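You operate a simulated robot arm through the tools that you are given. There is no shell and no other tool.

You are at the controls of a simulated robot arm. One attempt, no reset.

## Task
Finish the tall green fixture's arc with the pink sheet and the white clip.
Fine: lay the sheet straight in the gap; red roller till the bubbles are out, then back; peel the film off into the FILM bin; push the clip on over the sheet's middle; the arc stays in its fixture.

The check looks at the end state, three seconds after you hand in, the way a careful person would. Anything else that was tipped, shoved, dropped, spilled or broken makes it a failure. Flat cloth is picked up by pressing the open fingertips on it (5 to 10 N) and closing them slowly along it; thin cloth reads only 2 to 8 mm in the jaws.

## Robot
A 7-joint arm with a two-finger parallel gripper, fixed in place. Base frame: the origin is at the foot of the arm, x ahead of it, y to its left, z up; the work surface is at about z = 800. Lengths are in mm, angles in rad, forces in N, time in s.
Its first joint turns from -2.304 to 2.304 rad. Payload 3.91 kg.
The TCP is the grasp point between the finger pads, 30 mm short of the fingertips. In the tool frame z runs along the fingers and y along their closing line. Largest opening 110 mm; finger width 20, thickness 10; the body of the gripper, 48 by 112 mm, starts 55 mm behind the TCP.
Orientation is that of the tool frame in the base frame, as a unit quaternion [x, y, z, w]. With the fingers straight down and closing along the base's y, the tool's x points along the base's -x, its y along +y and its z along -z.

## Interface
- The arm moves only by the tool nudge_tool. Its argument "moves" is a list of rows, each an object of numbers (a shift or turn left out is 0, a gripper value left out holds the last): "tx", "ty", "tz": the shift along the base's x, y, z in units of 300 mm (1.0 is 300 mm); "wx", "wy", "wz": the turn, a rotation vector about the base's x, y, z in units of 45 degrees (1.0 is 45 degrees); "hand": the closure in counts, from 0 (fully open) to 255 (shut). In form: [{"tx": .., "ty": .., "tz": .., "wx": .., "wy": .., "wz": .., "hand": ..}, ...]. A call has 1 to 20 rows; each row is the pose to reach, as a shift and turn from the pose commanded when the call began. A call with a number of a shift or a turn outside -1 to 1 is refused whole. Rows are played at 5 a second. More than 50 mm and 0.15 rad between two rows, or a gripper value outside its range, and nothing of the call is played. A pose out of reach is approached as far as the arm can. The call stops where the force on the tool passes 40 N (or 10 N more than at its start, if that is more) or the arm is blocked; 0.2 s more then pass. Each finger travels about 108 mm/s and halts on what it meets, pressing with about 38 N; the grip force reading is that of the motor and also rises with nothing between the fingers. The clock runs only during rows and for 0.2 s after the last one: add rows that repeat a pose to give the fingers time. The reply holds the time, the measured pose of the TCP, the force on the tool along the base axes, the opening and the grip force, in the units named above and with some noise, with the torque about the TCP (base axes, N m) and any sound that the robot's microphone picked up, and new pictures: "views" is both (left out), scene, wrist or none.
- Cameras (640 x 400 px; columns grow to the right, rows downward): "scene" is fixed at [220.6, -651.1, 1582.2]; the picture's right is [0.92, -0.38, 0.00], its down [-0.13, -0.31, -0.94] and it looks along [0.36, 0.87, -0.33] (base axes); focal length 346 px, centre (320, 200). "wrist" rides on the gripper at [72, 17, -103] in the tool frame; the picture's right is [-0.23, 0.97, 0.00], its down [-0.76, -0.18, -0.62] and it looks along [-0.61, -0.14, 0.78] (tool axes); focal length 222 px, centre (320, 200). There is no depth. A picture from a camera that has moved, and an enlarged one, comes with that camera's place and axes in the base frame and with its lens.
- enlarge(camera, box): a new picture of the part [left, top, right, bottom] of that camera's present view, enlarged. No time passes.
- job_done(): hands the job in; it is judged then, once.

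Nothing tells you positions but the pictures and the camera data. Unless the task says otherwise, let go and move clear before handing in.

The tools are called after "Call:" by a JSON object that holds its "fn" and its "kwargs". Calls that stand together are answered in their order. nudge_tool: Moves the arm, as the interface text tells. Its arguments: {"type":"object","properties":{"moves":{"type":"array"},"views":{"type":"string","enum":["both","scene","wrist","none"]}},"required":["moves"]} The other tools are called the same way: enlarge (camera, box) takes an enlarged picture of a part of a camera's view; job_done () hands the job in.

At the start:

```text
time: 0.0
ee_pos: [640.0, 366.0, 1397.5]
tcp_rot: [0.0, 1.0, 0.001, 0.001]
ft_force: [-0.6, 0.0, 0.2]
wrist_torque: [-0.02, 0.02, -0.01]
grip_width: 109.7
grip_force: 0.2
```

scene: 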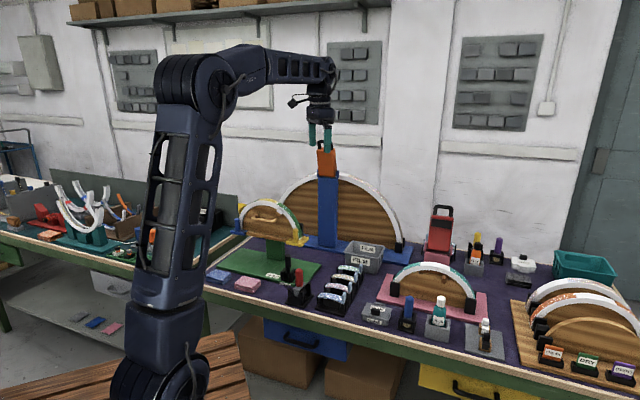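
wrist: 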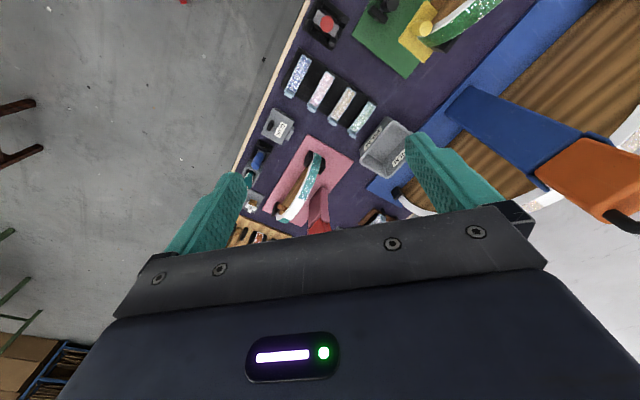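

I see a workbench with several arched fixtures, sheets in a rack, a red roller and bins. First I'll look closer at everything to work out where things are.

Call:
{"fn": "enlarge", "kwargs": {"camera": "scene", "box": [190, 180, 350, 320]}}

Call:
{"fn": "enlarge", "kwargs": {"camera": "scene", "box": [270, 220, 430, 340]}}

Call:
{"fn": "enlarge", "kwargs": {"camera": "scene", "box": [350, 240, 510, 360]}}

Call:
{"fn": "enlarge", "kwargs": {"camera": "scene", "box": [420, 200, 640, 390]}}

Call:
{"fn": "enlarge", "kwargs": {"camera": "wrist", "box": [230, 0, 510, 250]}}

```text
2.86 times, centred on (270, 250) of scene
camera zoom: at [220.6, -651.1, 1582.2], right [0.92, -0.38, 0.0], down [-0.13, -0.31, -0.94], along [0.36, 0.87, -0.33], focal length 990 px, centre (463, 57)
```

zoom: 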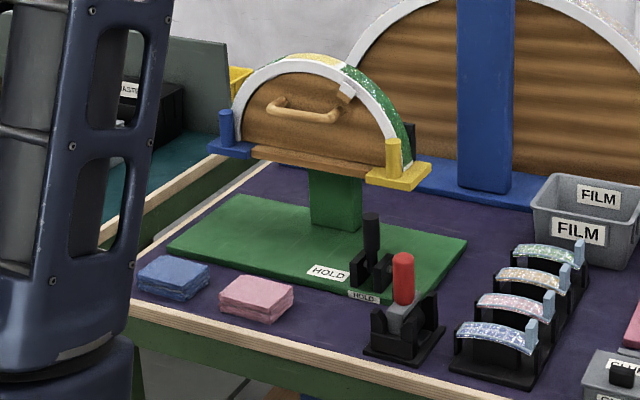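

```text
3.33 times, centred on (350, 280) of scene
camera zoom: at [220.6, -651.1, 1582.2], right [0.92, -0.38, 0.0], down [-0.13, -0.31, -0.94], along [0.36, 0.87, -0.33], focal length 1155 px, centre (220, -67)
```

zoom: 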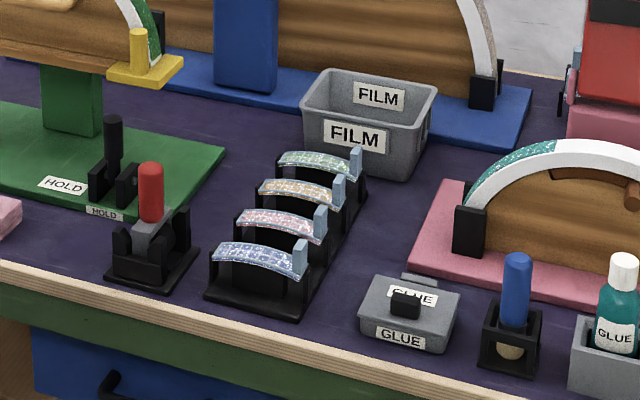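

```text
3.33 times, centred on (430, 300) of scene
camera zoom: at [220.6, -651.1, 1582.2], right [0.92, -0.38, 0.0], down [-0.13, -0.31, -0.94], along [0.36, 0.87, -0.33], focal length 1155 px, centre (-47, -133)
```

zoom: 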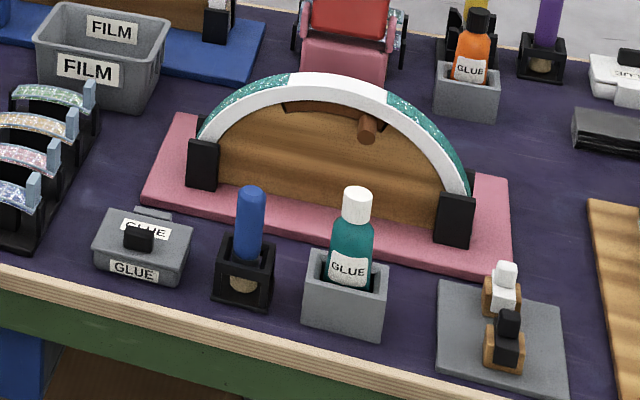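

```text
2.11 times, centred on (530, 295) of scene
camera zoom: at [220.6, -651.1, 1582.2], right [0.92, -0.38, 0.0], down [-0.13, -0.31, -0.94], along [0.36, 0.87, -0.33], focal length 730 px, centre (-122, 0)
```

zoom: 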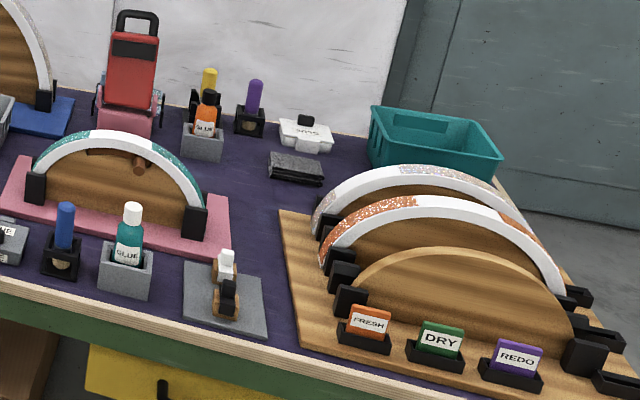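

```text
1.60 times, centred on (370, 125) of wrist
camera zoom: at [567.3, 383.5, 1502.2], right [0.23, 0.97, 0.0], down [0.76, -0.18, 0.62], along [0.61, -0.14, -0.78], focal length 355 px, centre (240, 320)
```

zoom: 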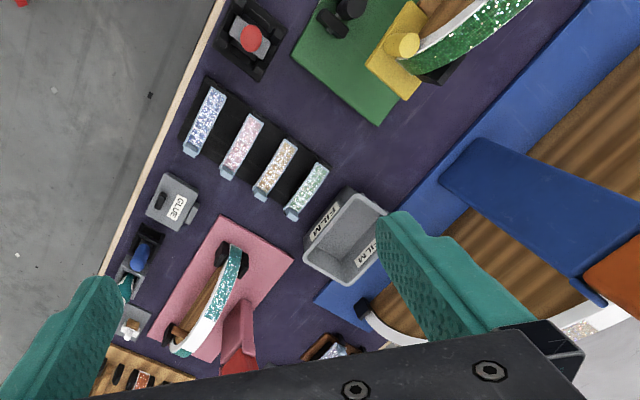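

I see the green tall fixture at left carrying an arc, a rack of four film-covered sheets, and a red-handled roller near the front edge. I'll zoom in more to find the gap, the clip and the labels.

Call:
{"fn": "enlarge", "kwargs": {"camera": "scene", "box": [235, 190, 307, 250]}}

Call:
{"fn": "enlarge", "kwargs": {"camera": "scene", "box": [270, 245, 330, 310]}}

Call:
{"fn": "enlarge", "kwargs": {"camera": "scene", "box": [314, 255, 366, 315]}}

Call:
{"fn": "enlarge", "kwargs": {"camera": "scene", "box": [460, 310, 510, 360]}}

Call:
{"fn": "enlarge", "kwargs": {"camera": "scene", "box": [335, 230, 395, 285]}}

Call:
{"fn": "enlarge", "kwargs": {"camera": "wrist", "box": [300, 0, 500, 120]}}

```text
6.67 times, centred on (271, 220) of scene
camera zoom: at [220.6, -651.1, 1582.2], right [0.92, -0.38, 0.0], down [-0.13, -0.31, -0.94], along [0.36, 0.87, -0.33], focal length 2310 px, centre (647, 67)
```

zoom: 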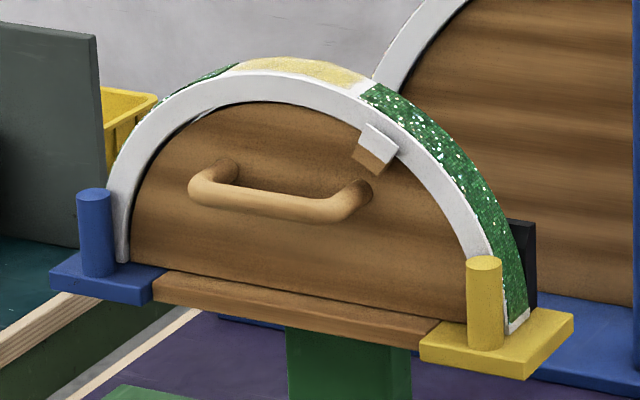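

```text
6.15 times, centred on (300, 278) of scene
camera zoom: at [220.6, -651.1, 1582.2], right [0.92, -0.38, 0.0], down [-0.13, -0.31, -0.94], along [0.36, 0.87, -0.33], focal length 2132 px, centre (443, -277)
```

zoom: 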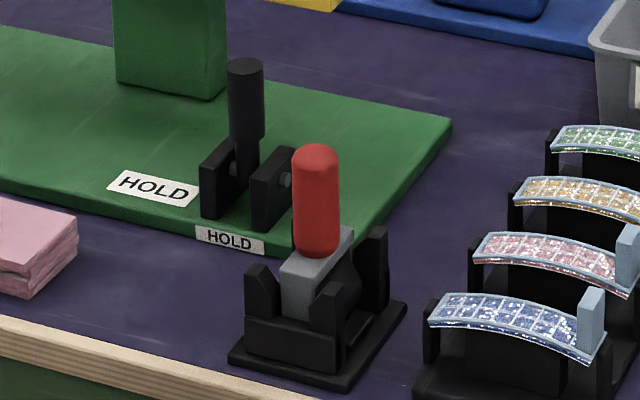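

```text
6.67 times, centred on (340, 285) of scene
camera zoom: at [220.6, -651.1, 1582.2], right [0.92, -0.38, 0.0], down [-0.13, -0.31, -0.94], along [0.36, 0.87, -0.33], focal length 2310 px, centre (187, -367)
```

zoom: 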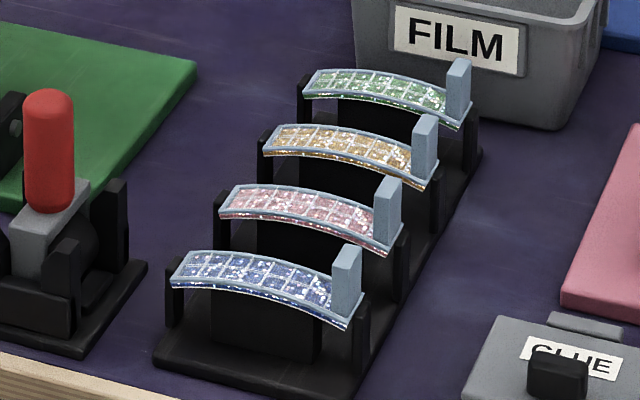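

```text
8.00 times, centred on (485, 335) of scene
camera zoom: at [220.6, -651.1, 1582.2], right [0.92, -0.38, 0.0], down [-0.13, -0.31, -0.94], along [0.36, 0.87, -0.33], focal length 2772 px, centre (-1000, -880)
```

zoom: 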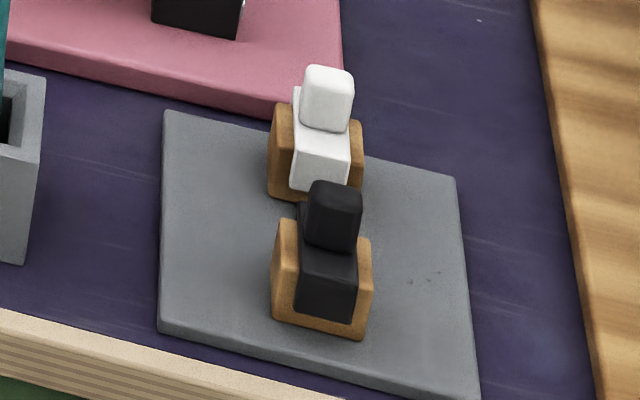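

```text
7.27 times, centred on (365, 258) of scene
camera zoom: at [220.6, -651.1, 1582.2], right [0.92, -0.38, 0.0], down [-0.13, -0.31, -0.94], along [0.36, 0.87, -0.33], focal length 2520 px, centre (-7, -218)
```

zoom: 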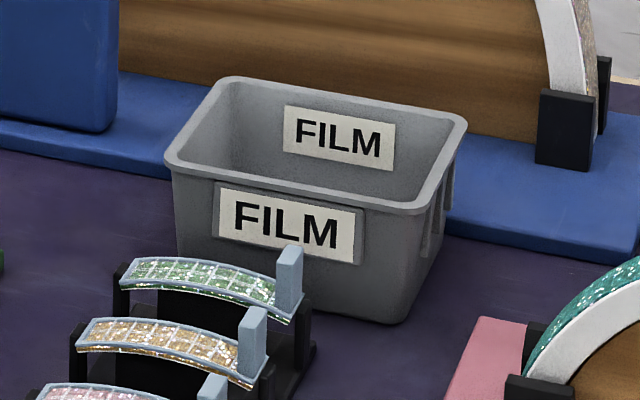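

```text
3.20 times, centred on (400, 60) of wrist
camera zoom: at [567.3, 383.5, 1502.2], right [0.23, 0.97, 0.0], down [0.76, -0.18, 0.62], along [0.61, -0.14, -0.78], focal length 711 px, centre (64, 648)
```

zoom: 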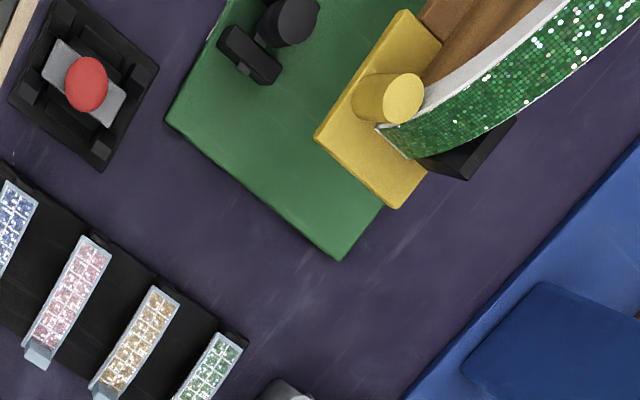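

The tall green fixture stands near (570, 740) and the bench runs diagonally to the base axes. I'll carry the wrist camera round to look at the arc from the robot's side.

Call:
{"fn": "nudge_tool", "kwargs": {"moves": [{"tx": -0.08, "ty": 0.08, "tz": -0.03, "wz": 0.125}, {"tx": -0.16, "ty": 0.16, "tz": -0.06, "wz": 0.25}, {"tx": -0.24, "ty": 0.24, "tz": -0.09, "wz": 0.375}, {"tx": -0.32, "ty": 0.32, "tz": -0.12, "wz": 0.5}, {"tx": -0.4, "ty": 0.4, "tz": -0.15, "wz": 0.625}, {"tx": -0.48, "ty": 0.48, "tz": -0.18, "wz": 0.75}, {"tx": -0.56, "ty": 0.56, "tz": -0.21, "wz": 0.875}, {"tx": -0.64, "ty": 0.64, "tz": -0.24, "wz": 1.0}, {"tx": -0.64, "ty": 0.64, "tz": -0.24, "wz": 1.0}]}}

```text
time: 2.0
ee_pos: [447.8, 558.7, 1326.3]
tcp_rot: [-0.384, 0.923, 0.0, 0.0]
ft_force: [0.1, -0.2, 0.3]
wrist_torque: [0.02, 0.01, 0.0]
grip_width: 110.1
grip_force: 0.1
camera wrist: at [384.0, 519.9, 1430.3], right [-0.53, 0.85, 0.0], down [0.66, 0.41, 0.62], along [0.53, 0.33, -0.78], focal length 222 px, centre (320, 200)
```

scene: 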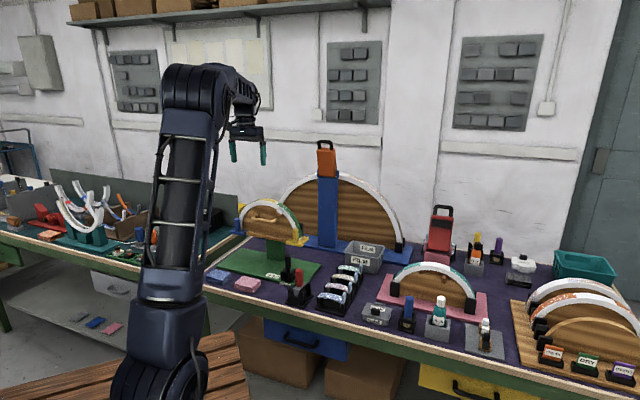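
wrist: 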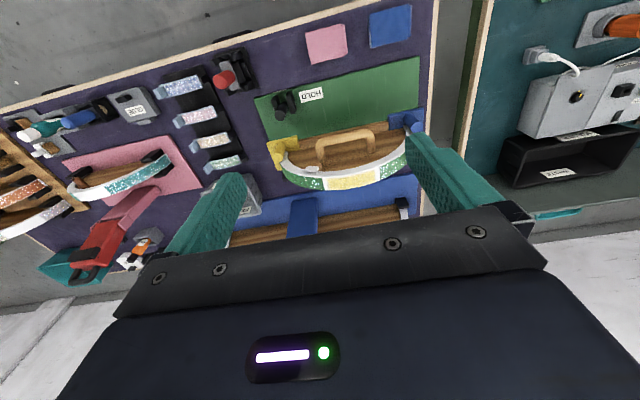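

The whole bench is now visible from the robot's side, with the arc seen from above. I'll zoom in on the arc and on the other items.

Call:
{"fn": "enlarge", "kwargs": {"camera": "wrist", "box": [260, 100, 430, 206]}}

Call:
{"fn": "enlarge", "kwargs": {"camera": "wrist", "box": [140, 40, 300, 140]}}

Call:
{"fn": "enlarge", "kwargs": {"camera": "wrist", "box": [140, 60, 260, 210]}}

Call:
{"fn": "enlarge", "kwargs": {"camera": "wrist", "box": [0, 80, 160, 180]}}

```text
3.76 times, centred on (345, 153) of wrist
camera zoom: at [384.0, 519.9, 1430.3], right [-0.53, 0.85, 0.0], down [0.66, 0.41, 0.62], along [0.53, 0.33, -0.78], focal length 836 px, centre (226, 377)
```

zoom: 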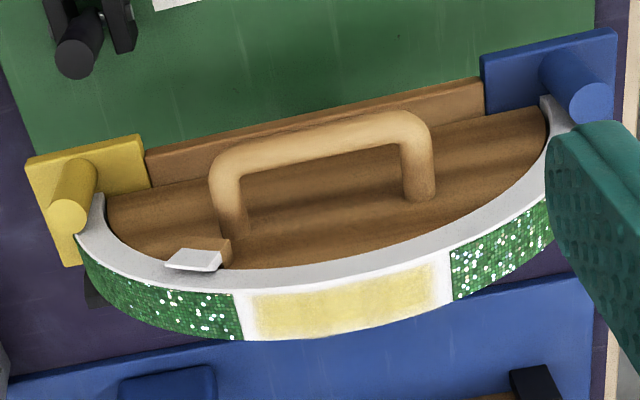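

```text
4.00 times, centred on (220, 90) of wrist
camera zoom: at [384.0, 519.9, 1430.3], right [-0.53, 0.85, 0.0], down [0.66, 0.41, 0.62], along [0.53, 0.33, -0.78], focal length 888 px, centre (720, 640)
```

zoom: 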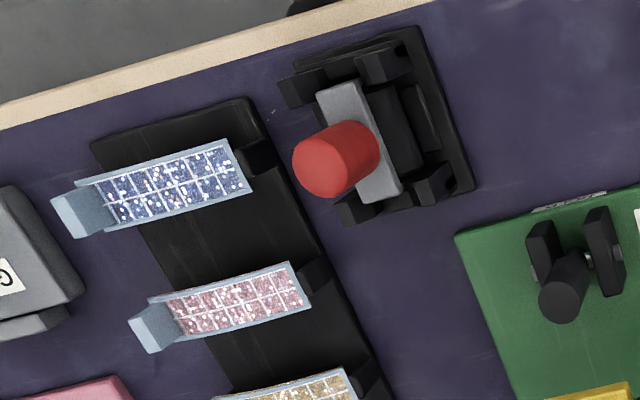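

```text
2.67 times, centred on (200, 135) of wrist
camera zoom: at [384.0, 519.9, 1430.3], right [-0.53, 0.85, 0.0], down [0.66, 0.41, 0.62], along [0.53, 0.33, -0.78], focal length 592 px, centre (640, 373)
```

zoom: 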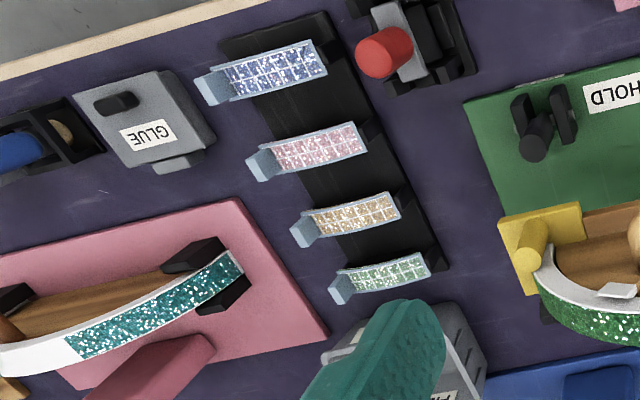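

```text
4.00 times, centred on (80, 130) of wrist
camera zoom: at [384.0, 519.9, 1430.3], right [-0.53, 0.85, 0.0], down [0.66, 0.41, 0.62], along [0.53, 0.33, -0.78], focal length 888 px, centre (1280, 480)
```

zoom: 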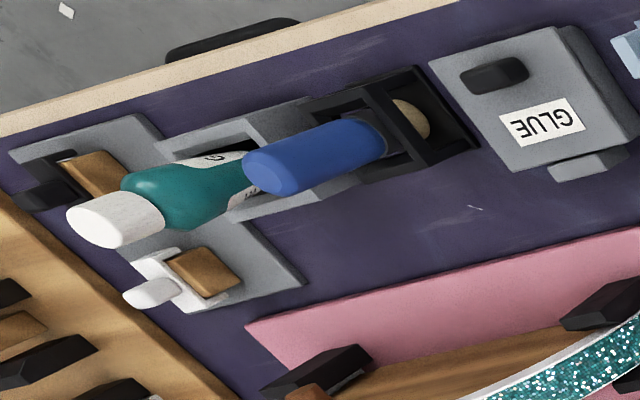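

The gap, with its yellow glue bed, lies between the two green sections at roughly (540, 680, 1100). I'll zoom tighter on the details before I plan grips.

Call:
{"fn": "enlarge", "kwargs": {"camera": "wrist", "box": [310, 150, 390, 200]}}

Call:
{"fn": "enlarge", "kwargs": {"camera": "scene", "box": [262, 198, 302, 223]}}

Call:
{"fn": "enlarge", "kwargs": {"camera": "wrist", "box": [165, 95, 229, 135]}}

Call:
{"fn": "enlarge", "kwargs": {"camera": "scene", "box": [324, 268, 364, 293]}}

Call:
{"fn": "enlarge", "kwargs": {"camera": "scene", "box": [470, 315, 502, 347]}}

Call:
{"fn": "enlarge", "kwargs": {"camera": "scene", "box": [270, 252, 318, 290]}}

```text
8.00 times, centred on (350, 175) of wrist
camera zoom: at [384.0, 519.9, 1430.3], right [-0.53, 0.85, 0.0], down [0.66, 0.41, 0.62], along [0.53, 0.33, -0.78], focal length 1777 px, centre (80, 400)
```

zoom: 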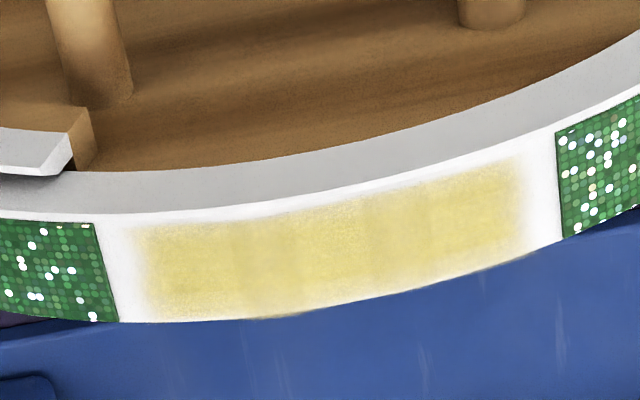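

```text
16.00 times, centred on (282, 210) of scene
camera zoom: at [220.6, -651.1, 1582.2], right [0.92, -0.38, 0.0], down [-0.13, -0.31, -0.94], along [0.36, 0.87, -0.33], focal length 5544 px, centre (928, 32)
```

zoom: 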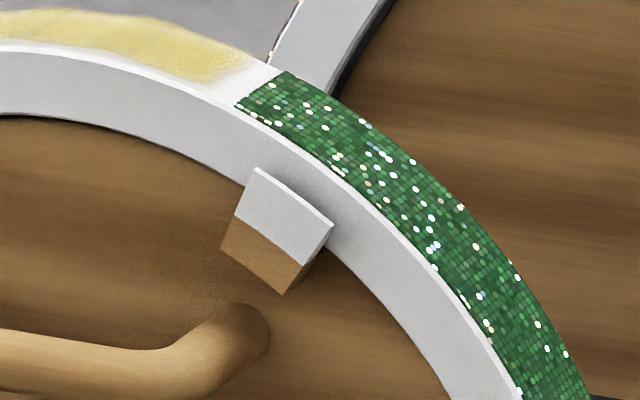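

```text
10.00 times, centred on (197, 115) of wrist
camera zoom: at [384.0, 519.9, 1430.3], right [-0.53, 0.85, 0.0], down [0.66, 0.41, 0.62], along [0.53, 0.33, -0.78], focal length 2221 px, centre (1550, 1050)
```

zoom: 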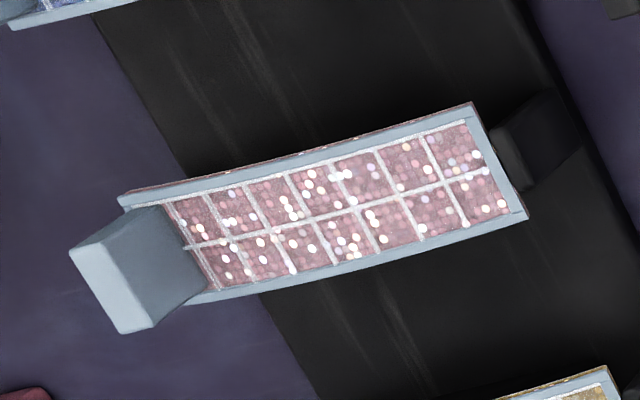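

```text
16.00 times, centred on (344, 280) of scene
camera zoom: at [220.6, -651.1, 1582.2], right [0.92, -0.38, 0.0], down [-0.13, -0.31, -0.94], along [0.36, 0.87, -0.33], focal length 5544 px, centre (-64, -1088)
```

zoom: 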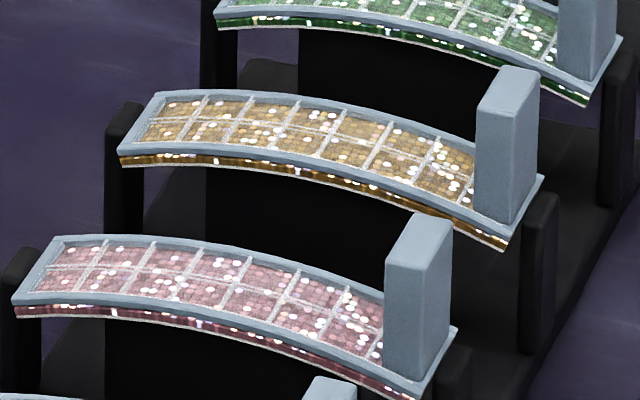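

```text
12.50 times, centred on (486, 331) of scene
camera zoom: at [220.6, -651.1, 1582.2], right [0.92, -0.38, 0.0], down [-0.13, -0.31, -0.94], along [0.36, 0.87, -0.33], focal length 4332 px, centre (-1755, -1438)
```

zoom: 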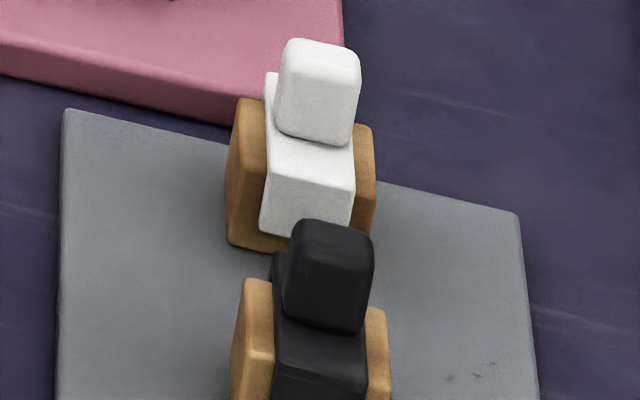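

```text
10.53 times, centred on (294, 271) of scene
camera zoom: at [220.6, -651.1, 1582.2], right [0.92, -0.38, 0.0], down [-0.13, -0.31, -0.94], along [0.36, 0.87, -0.33], focal length 3648 px, centre (594, -547)
```

zoom: 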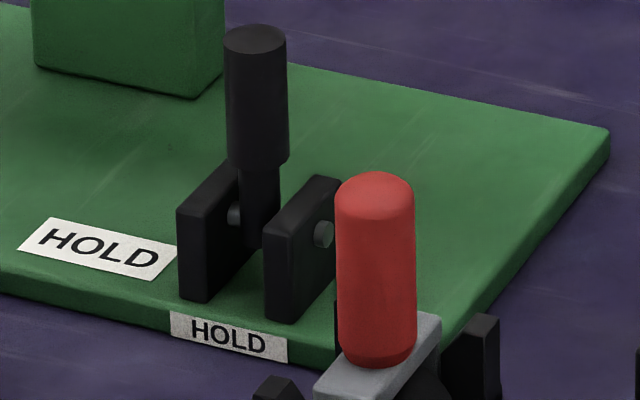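

The sheets are curved with film and a pull tab, and the clip straddles a small wooden block. The lever marked HOLD matters, so I'll check it and the other fixtures.

Call:
{"fn": "enlarge", "kwargs": {"camera": "wrist", "box": [255, 75, 335, 125]}}

Call:
{"fn": "enlarge", "kwargs": {"camera": "scene", "box": [295, 130, 365, 180]}}

Call:
{"fn": "enlarge", "kwargs": {"camera": "scene", "box": [415, 195, 495, 275]}}

Call:
{"fn": "enlarge", "kwargs": {"camera": "scene", "box": [225, 195, 325, 285]}}

Call:
{"fn": "enlarge", "kwargs": {"camera": "wrist", "box": [200, 45, 260, 95]}}

Call:
{"fn": "enlarge", "kwargs": {"camera": "scene", "box": [0, 170, 200, 290]}}

```text
8.00 times, centred on (295, 100) of wrist
camera zoom: at [384.0, 519.9, 1430.3], right [-0.53, 0.85, 0.0], down [0.66, 0.41, 0.62], along [0.53, 0.33, -0.78], focal length 1777 px, centre (520, 1000)
```

zoom: 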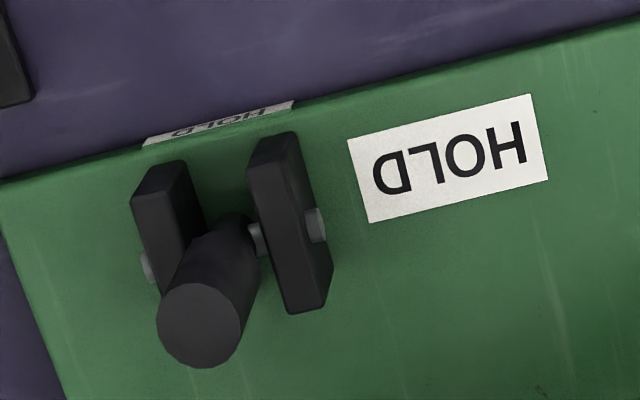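

```text
8.00 times, centred on (330, 155) of scene
camera zoom: at [220.6, -651.1, 1582.2], right [0.92, -0.38, 0.0], down [-0.13, -0.31, -0.94], along [0.36, 0.87, -0.33], focal length 2772 px, centre (240, 560)
```

zoom: 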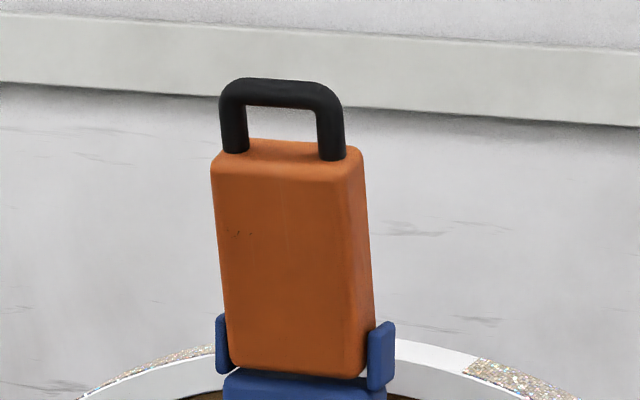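

```text
5.00 times, centred on (455, 235) of scene
camera zoom: at [220.6, -651.1, 1582.2], right [0.92, -0.38, 0.0], down [-0.13, -0.31, -0.94], along [0.36, 0.87, -0.33], focal length 1733 px, centre (-355, 25)
```

zoom: 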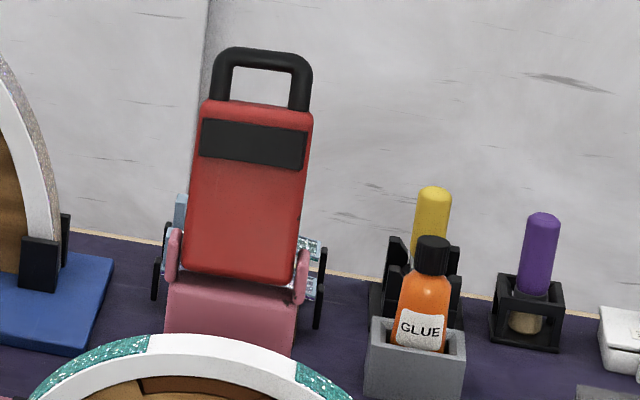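

```text
4.44 times, centred on (275, 240) of scene
camera zoom: at [220.6, -651.1, 1582.2], right [0.92, -0.38, 0.0], down [-0.13, -0.31, -0.94], along [0.36, 0.87, -0.33], focal length 1540 px, centre (520, 22)
```

zoom: 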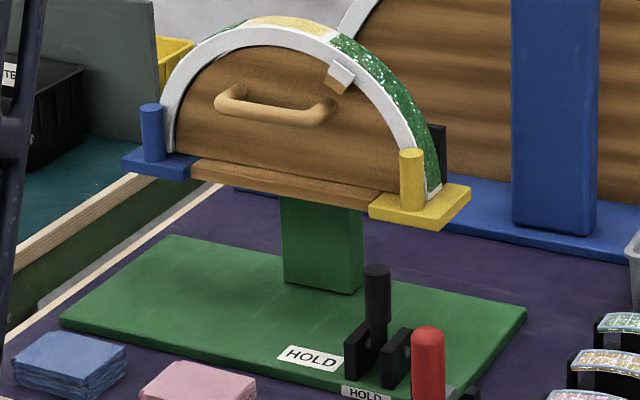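

```text
8.00 times, centred on (230, 70) of wrist
camera zoom: at [384.0, 519.9, 1430.3], right [-0.53, 0.85, 0.0], down [0.66, 0.41, 0.62], along [0.53, 0.33, -0.78], focal length 1777 px, centre (1040, 1240)
```

zoom: 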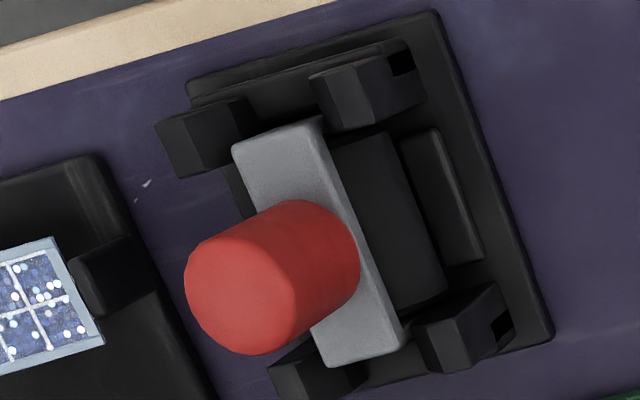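

```text
3.20 times, centred on (100, 230) of scene
camera zoom: at [220.6, -651.1, 1582.2], right [0.92, -0.38, 0.0], down [-0.13, -0.31, -0.94], along [0.36, 0.87, -0.33], focal length 1109 px, centre (1024, 104)
```

zoom: 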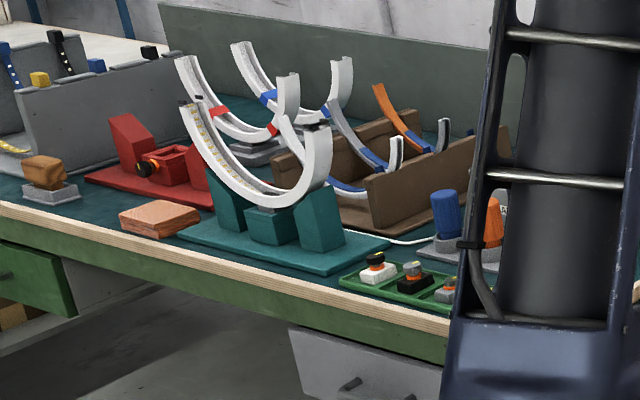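

The other two fixtures are held down by weights, while the green one has only the HOLD lever. I'll take a second wrist view from another angle so I can triangulate the gap precisely.

Call:
{"fn": "nudge_tool", "kwargs": {"moves": [{"tx": 0.04, "ty": -0.02, "tz": 0.002, "wz": 0.145}, {"tx": 0.08, "ty": -0.04, "tz": 0.004, "wz": 0.29}, {"tx": 0.12, "ty": -0.065, "tz": 0.006, "wz": 0.435}, {"tx": 0.16, "ty": -0.09, "tz": 0.008, "wz": 0.58}, {"tx": 0.2, "ty": -0.11, "tz": 0.01, "wz": 0.725}, {"tx": 0.24, "ty": -0.13, "tz": 0.013, "wz": 0.87}, {"tx": 0.24, "ty": -0.13, "tz": 0.013, "wz": 0.87}], "views": "wrist"}}

Call:
{"fn": "enlarge", "kwargs": {"camera": "wrist", "box": [280, 120, 440, 220]}}

Call:
{"fn": "enlarge", "kwargs": {"camera": "wrist", "box": [160, 60, 360, 190]}}

```text
time: 3.6
ee_pos: [520.6, 519.1, 1330.3]
tcp_rot: [-0.671, 0.742, -0.001, -0.001]
ft_force: [-0.2, -1.0, 0.3]
wrist_torque: [-0.01, 0.02, -0.02]
grip_width: 109.8
grip_force: 0.0
camera wrist: at [494.9, 449.8, 1433.9], right [-0.95, 0.32, 0.0], down [0.25, 0.74, 0.62], along [0.2, 0.59, -0.78], focal length 222 px, centre (320, 200)
```

wrist: 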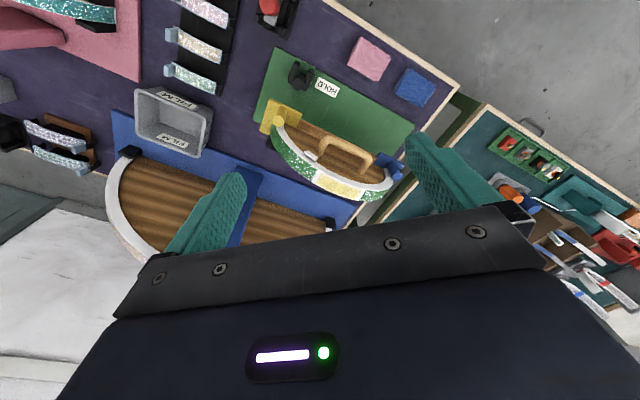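

```text
4.00 times, centred on (360, 170) of wrist
camera zoom: at [494.9, 449.8, 1433.9], right [-0.95, 0.32, 0.0], down [0.25, 0.74, 0.62], along [0.2, 0.59, -0.78], focal length 888 px, centre (160, 320)
```

zoom: 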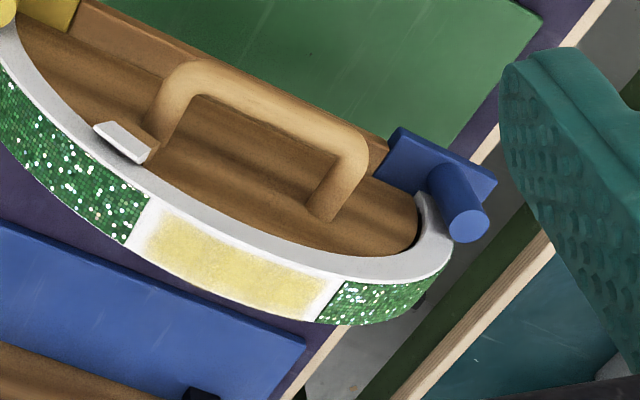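

```text
3.08 times, centred on (260, 125) of wrist
camera zoom: at [494.9, 449.8, 1433.9], right [-0.95, 0.32, 0.0], down [0.25, 0.74, 0.62], along [0.2, 0.59, -0.78], focal length 684 px, centre (505, 431)
```

zoom: 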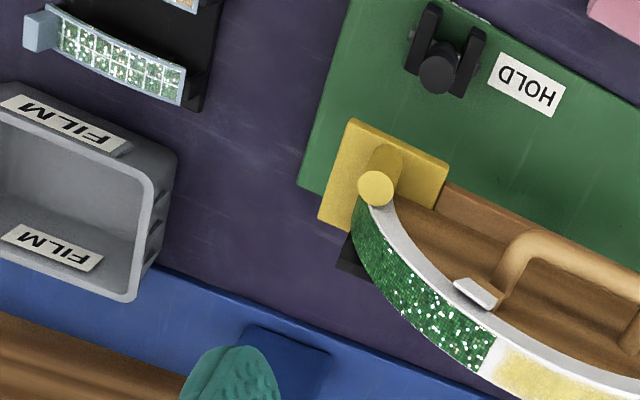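

Now I'll zoom tightly on the gap in this second view, and on other key items visible here.

Call:
{"fn": "enlarge", "kwargs": {"camera": "wrist", "box": [300, 160, 380, 210]}}

Call:
{"fn": "enlarge", "kwargs": {"camera": "wrist", "box": [240, 40, 400, 140]}}

Call:
{"fn": "enlarge", "kwargs": {"camera": "wrist", "box": [120, 0, 280, 100]}}

```text
8.00 times, centred on (340, 185) of wrist
camera zoom: at [494.9, 449.8, 1433.9], right [-0.95, 0.32, 0.0], down [0.25, 0.74, 0.62], along [0.2, 0.59, -0.78], focal length 1777 px, centre (160, 320)
```

zoom: 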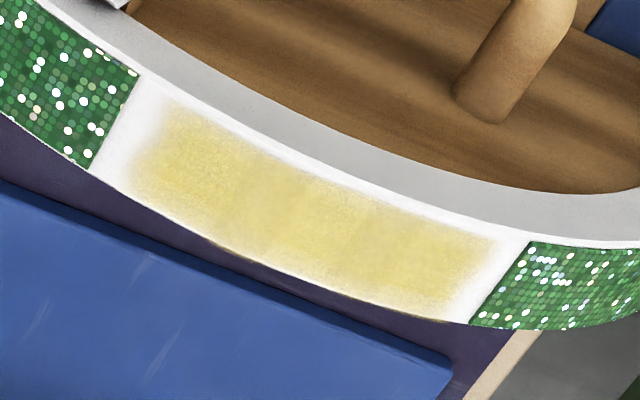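

```text
4.00 times, centred on (320, 90) of wrist
camera zoom: at [494.9, 449.8, 1433.9], right [-0.95, 0.32, 0.0], down [0.25, 0.74, 0.62], along [0.2, 0.59, -0.78], focal length 888 px, centre (320, 640)
```

zoom: 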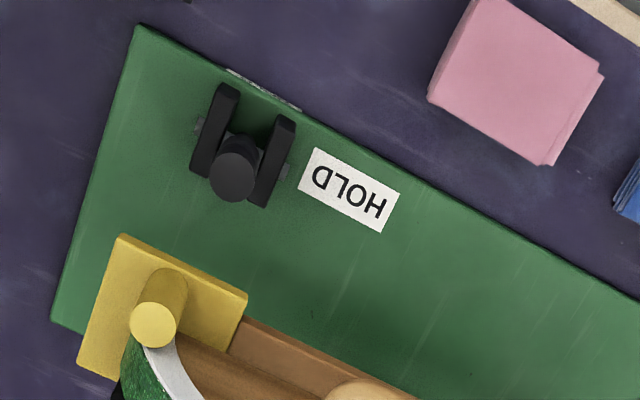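

```text
4.00 times, centred on (200, 50) of wrist
camera zoom: at [494.9, 449.8, 1433.9], right [-0.95, 0.32, 0.0], down [0.25, 0.74, 0.62], along [0.2, 0.59, -0.78], focal length 888 px, centre (800, 800)
```

zoom: 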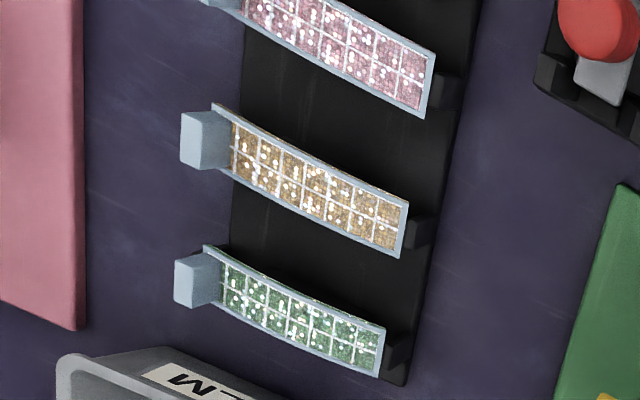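

The gap's corners triangulate to about (564, 636) and (493, 707) at z ≈ 1100, so it spans about 100 mm and is centred at the top of the arc. I want an end-on view along the arc to check whether the band leans.

Call:
{"fn": "nudge_tool", "kwargs": {"moves": [{"tx": 0.09, "ty": -0.013, "tz": -0.07, "wz": 0.143}, {"tx": 0.18, "ty": -0.026, "tz": -0.14, "wz": 0.286}, {"tx": 0.27, "ty": -0.039, "tz": -0.21, "wz": 0.429}, {"tx": 0.36, "ty": -0.052, "tz": -0.28, "wz": 0.572}, {"tx": 0.45, "ty": -0.065, "tz": -0.35, "wz": 0.715}, {"tx": 0.54, "ty": -0.078, "tz": -0.42, "wz": 0.858}, {"tx": 0.625, "ty": -0.09, "tz": -0.5, "wz": 1.0}, {"tx": 0.625, "ty": -0.09, "tz": -0.5, "wz": 1.0}], "views": "wrist"}}

Call:
{"fn": "nudge_tool", "kwargs": {"moves": [{"wz": 0.14}, {"wz": 0.28}, {"wz": 0.42}, {"wz": 0.42}], "views": "both"}}

```text
time: 5.4
ee_pos: [708.5, 492.7, 1179.3]
tcp_rot: [0.904, -0.429, -0.001, 0.0]
ft_force: [0.6, -0.2, 0.6]
wrist_torque: [0.01, 0.01, -0.01]
grip_width: 110.1
grip_force: 0.0
camera wrist: at [741.2, 426.6, 1283.0], right [-0.9, -0.44, 0.0], down [-0.34, 0.7, 0.62], along [-0.27, 0.56, -0.78], focal length 222 px, centre (320, 200)
```

wrist: 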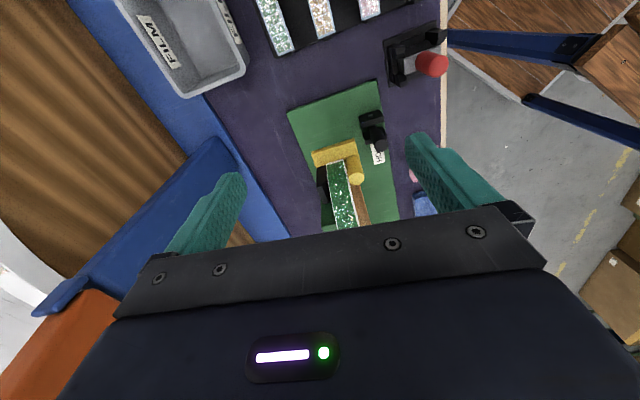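

```text
time: 6.4
ee_pos: [708.4, 492.8, 1179.8]
tcp_rot: [0.962, -0.275, -0.001, 0.0]
ft_force: [-0.2, -0.3, 0.4]
wrist_torque: [0.02, 0.03, 0.0]
grip_width: 109.8
grip_force: 0.1
camera wrist: at [760.1, 440.3, 1283.8], right [-0.71, -0.71, 0.0], down [-0.55, 0.55, 0.62], along [-0.44, 0.44, -0.78], focal length 222 px, centre (320, 200)
```

scene: 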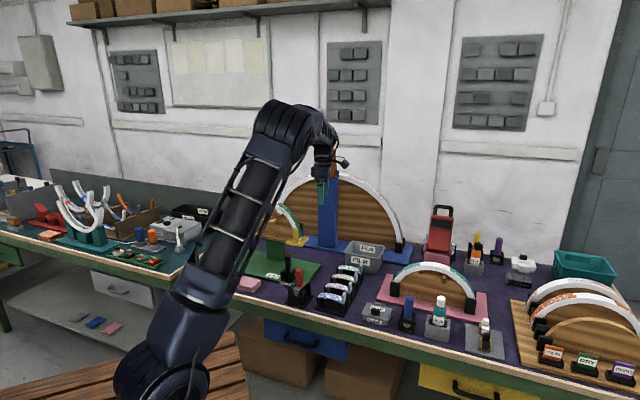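
wrist: 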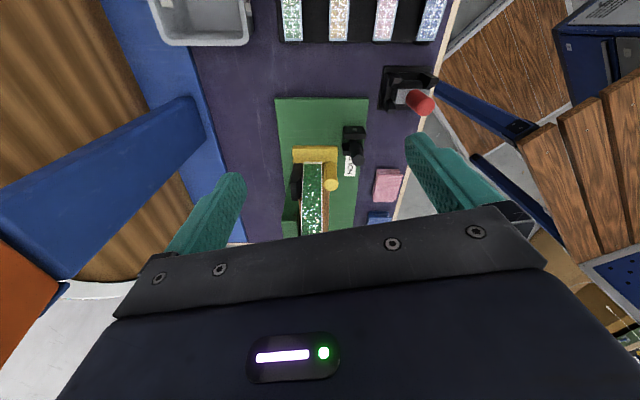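

The camera looks too steeply from here, so I'll tilt the tool about 31° to look along the arc end-on.

Call:
{"fn": "nudge_tool", "kwargs": {"moves": [{"tx": 0.0, "ty": 0.0, "tz": 0.0, "wx": 0.09, "wy": 0.09}, {"wx": 0.18, "wy": 0.18, "tz": -0.02}, {"wx": 0.27, "wy": 0.27, "tz": -0.04}, {"wx": 0.36, "wy": 0.36, "tz": -0.06}, {"wx": 0.45, "wy": 0.45, "tz": -0.07}, {"wx": 0.5, "wy": 0.5, "tz": -0.08}, {"wx": 0.5, "wy": 0.5, "tz": -0.08}], "views": "wrist"}}

Call:
{"fn": "enlarge", "kwargs": {"camera": "wrist", "box": [240, 100, 400, 210]}}

```text
time: 8.0
ee_pos: [709.3, 492.9, 1155.6]
tcp_rot: [0.924, -0.265, -0.24, -0.134]
ft_force: [-0.6, 0.1, -0.4]
wrist_torque: [0.0, 0.01, 0.04]
grip_width: 109.9
grip_force: 0.0
camera wrist: at [790.7, 409.9, 1204.7], right [-0.71, -0.71, 0.0], down [-0.24, 0.24, 0.94], along [-0.67, 0.67, -0.33], focal length 222 px, centre (320, 200)
```

wrist: 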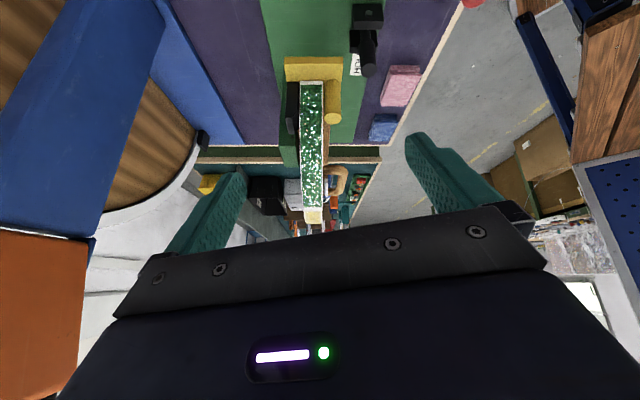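

```text
3.64 times, centred on (320, 155) of wrist
camera zoom: at [790.7, 409.9, 1204.7], right [-0.71, -0.71, 0.0], down [-0.24, 0.24, 0.94], along [-0.67, 0.67, -0.33], focal length 808 px, centre (320, 364)
```

zoom: 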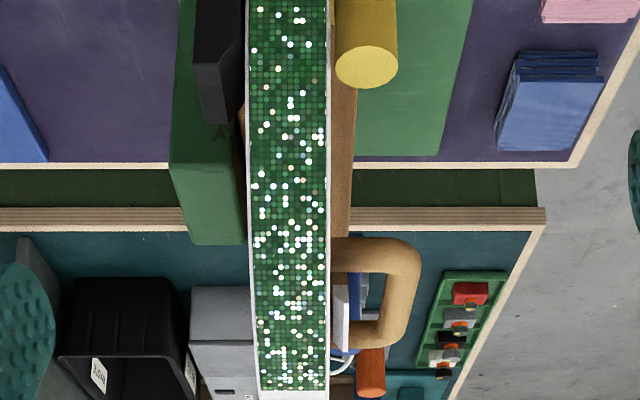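

The arc stands upright as seen end-on, with no lean of its plane. I'll zoom on the gap boundary here to see whether the band's surface is level across its width.

Call:
{"fn": "enlarge", "kwargs": {"camera": "wrist", "box": [290, 180, 350, 235]}}

Call:
{"fn": "enlarge", "kwargs": {"camera": "wrist", "box": [260, 40, 360, 120]}}

```text
7.27 times, centred on (320, 208) of wrist
camera zoom: at [790.7, 409.9, 1204.7], right [-0.71, -0.71, 0.0], down [-0.24, 0.24, 0.94], along [-0.67, 0.67, -0.33], focal length 1615 px, centre (320, 146)
```

zoom: 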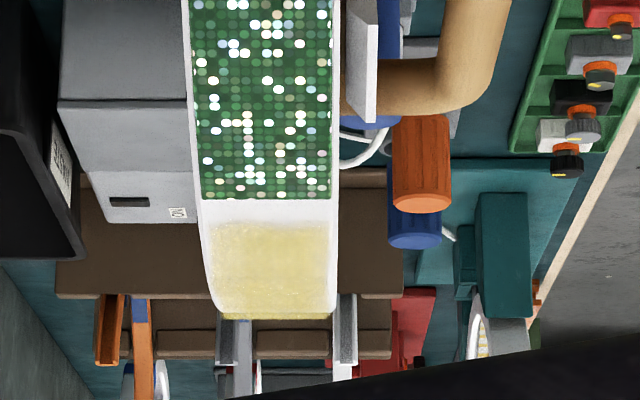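

```text
5.00 times, centred on (310, 80) of wrist
camera zoom: at [790.7, 409.9, 1204.7], right [-0.71, -0.71, 0.0], down [-0.24, 0.24, 0.94], along [-0.67, 0.67, -0.33], focal length 1111 px, centre (370, 800)
```

zoom: 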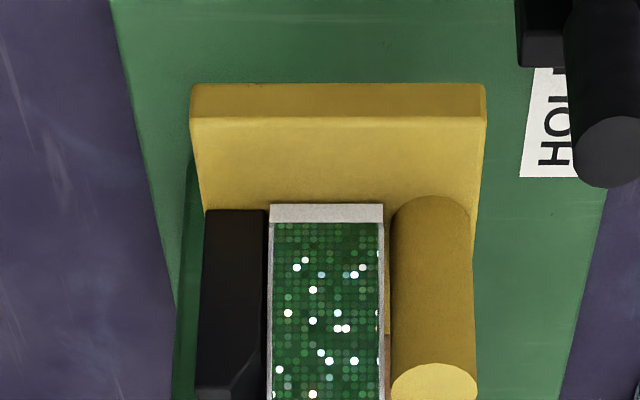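

The band is level across its width, with crown near z ≈ 1112, radius ≈ 132 and gap centre ≈ (537, 680). Now a closer look at the HOLD lever from this angle.

Call:
{"fn": "enlarge", "kwargs": {"camera": "wrist", "box": [335, 0, 405, 90]}}

Call:
{"fn": "enlarge", "kwargs": {"camera": "scene", "box": [278, 252, 302, 282]}}

```text
4.44 times, centred on (370, 45) of wrist
camera zoom: at [790.7, 409.9, 1204.7], right [-0.71, -0.71, 0.0], down [-0.24, 0.24, 0.94], along [-0.67, 0.67, -0.33], focal length 987 px, centre (98, 889)
```

zoom: 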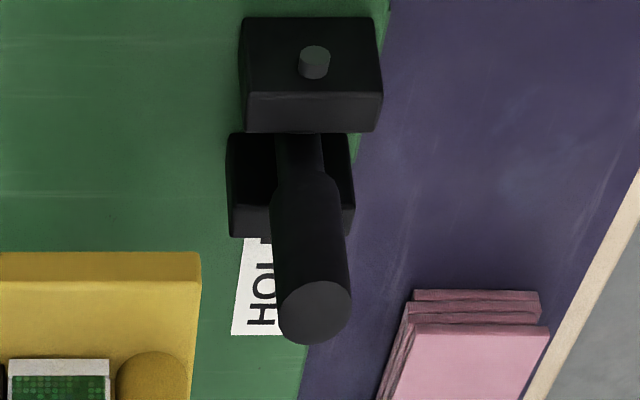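

```text
13.33 times, centred on (290, 267) of scene
camera zoom: at [220.6, -651.1, 1582.2], right [0.92, -0.38, 0.0], down [-0.13, -0.31, -0.94], along [0.36, 0.87, -0.33], focal length 4620 px, centre (720, -693)
```

zoom: 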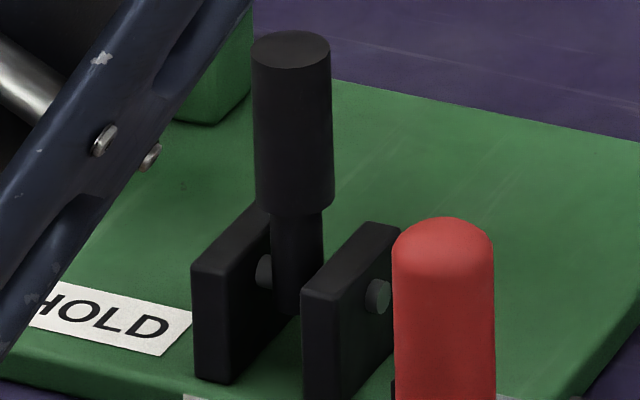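

The lever pivots toward or away from the robot and currently stands nearly upright. Next I'll level the tool and go look closely at the rack with the pink sheet, near (712, 350).

Call:
{"fn": "nudge_tool", "kwargs": {"moves": [{"wx": -0.1, "wy": -0.1, "ty": -0.06, "tz": -0.0}, {"wx": -0.2, "wy": -0.2, "ty": -0.12, "tz": -0.02}, {"wx": -0.3, "wy": -0.3, "ty": -0.2, "tz": -0.06}, {"wx": -0.4, "wy": -0.4, "ty": -0.28, "tz": -0.12}, {"wx": -0.5, "wy": -0.5, "ty": -0.36, "tz": -0.2}, {"wx": -0.5, "wy": -0.5, "ty": -0.42, "tz": -0.3}, {"wx": -0.5, "wy": -0.5, "ty": -0.477, "tz": -0.4}, {"wx": -0.5, "wy": -0.5, "ty": -0.477, "tz": -0.4}], "views": "none"}}

Call:
{"fn": "nudge_tool", "kwargs": {"moves": [{"wz": -0.1}, {"wz": -0.2}, {"wz": -0.29}, {"wz": -0.29}], "views": "both"}}

```text
time: 9.8
ee_pos: [708.1, 349.1, 1036.5]
tcp_rot: [0.962, -0.275, 0.0, 0.0]
ft_force: [-0.3, -0.3, -1.0]
wrist_torque: [0.01, -0.01, 0.0]
grip_width: 110.1
grip_force: 0.1
```

```text
time: 10.8
ee_pos: [708.5, 348.6, 1036.3]
tcp_rot: [0.924, -0.383, 0.001, 0.0]
ft_force: [0.3, -0.3, 0.0]
wrist_torque: [0.0, -0.03, 0.02]
grip_width: 110.3
grip_force: 0.1
camera wrist: at [747.0, 286.6, 1140.3], right [-0.85, -0.53, 0.0], down [-0.41, 0.66, 0.62], along [-0.33, 0.53, -0.78], focal length 222 px, centre (320, 200)
```

scene: 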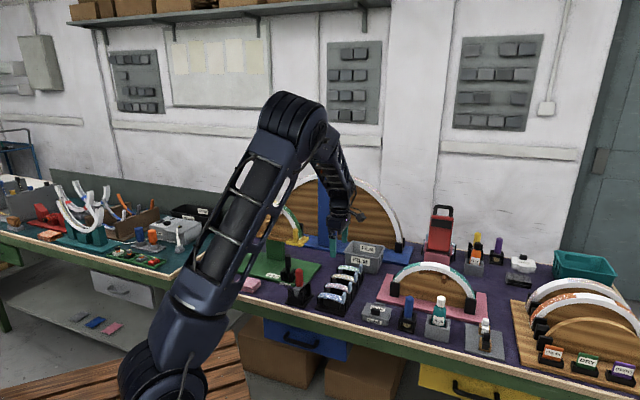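
wrist: 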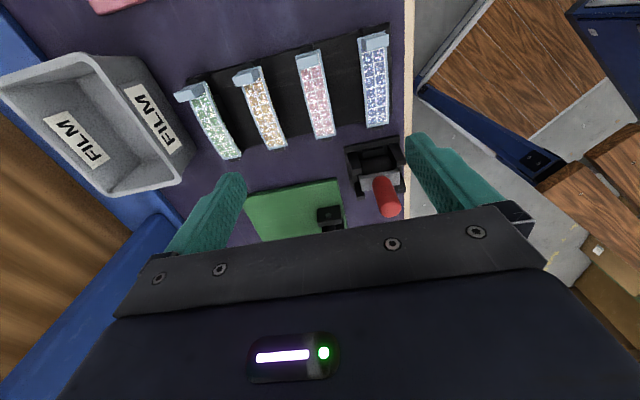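

Tool yaw now matches the bench direction, with the camera looking down on the rack. I'll zoom in on the pink sheet, the rack and the roller.

Call:
{"fn": "enlarge", "kwargs": {"camera": "wrist", "box": [270, 35, 366, 150]}}

Call:
{"fn": "enlarge", "kwargs": {"camera": "wrist", "box": [330, 125, 425, 225]}}

Call:
{"fn": "enlarge", "kwargs": {"camera": "scene", "box": [312, 258, 368, 316]}}

```text
3.48 times, centred on (318, 92) of wrist
camera zoom: at [747.0, 286.6, 1140.3], right [-0.85, -0.53, 0.0], down [-0.41, 0.66, 0.62], along [-0.33, 0.53, -0.78], focal length 773 px, centre (327, 574)
```

zoom: 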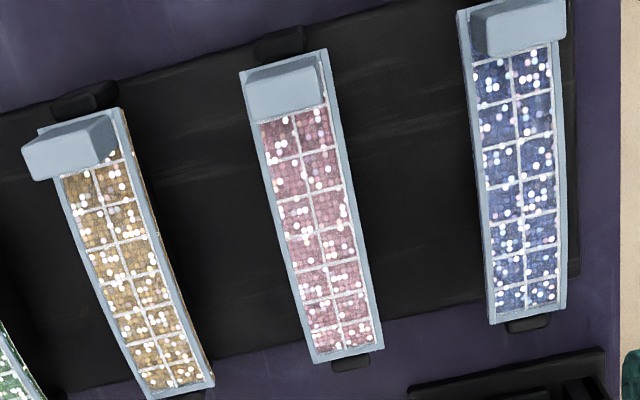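

```text
4.00 times, centred on (378, 175) of wrist
camera zoom: at [747.0, 286.6, 1140.3], right [-0.85, -0.53, 0.0], down [-0.41, 0.66, 0.62], along [-0.33, 0.53, -0.78], focal length 888 px, centre (90, 300)
```

zoom: 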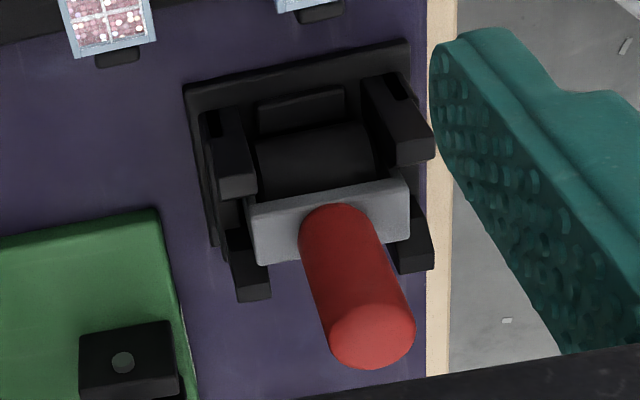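

```text
6.90 times, centred on (340, 287) of scene
camera zoom: at [220.6, -651.1, 1582.2], right [0.92, -0.38, 0.0], down [-0.13, -0.31, -0.94], along [0.36, 0.87, -0.33], focal length 2390 px, centre (182, -400)
```

zoom: 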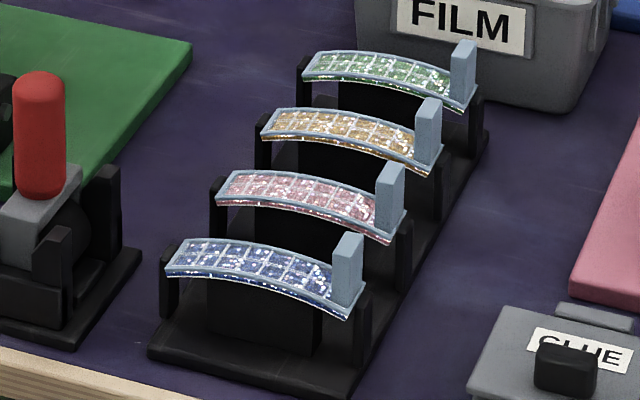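

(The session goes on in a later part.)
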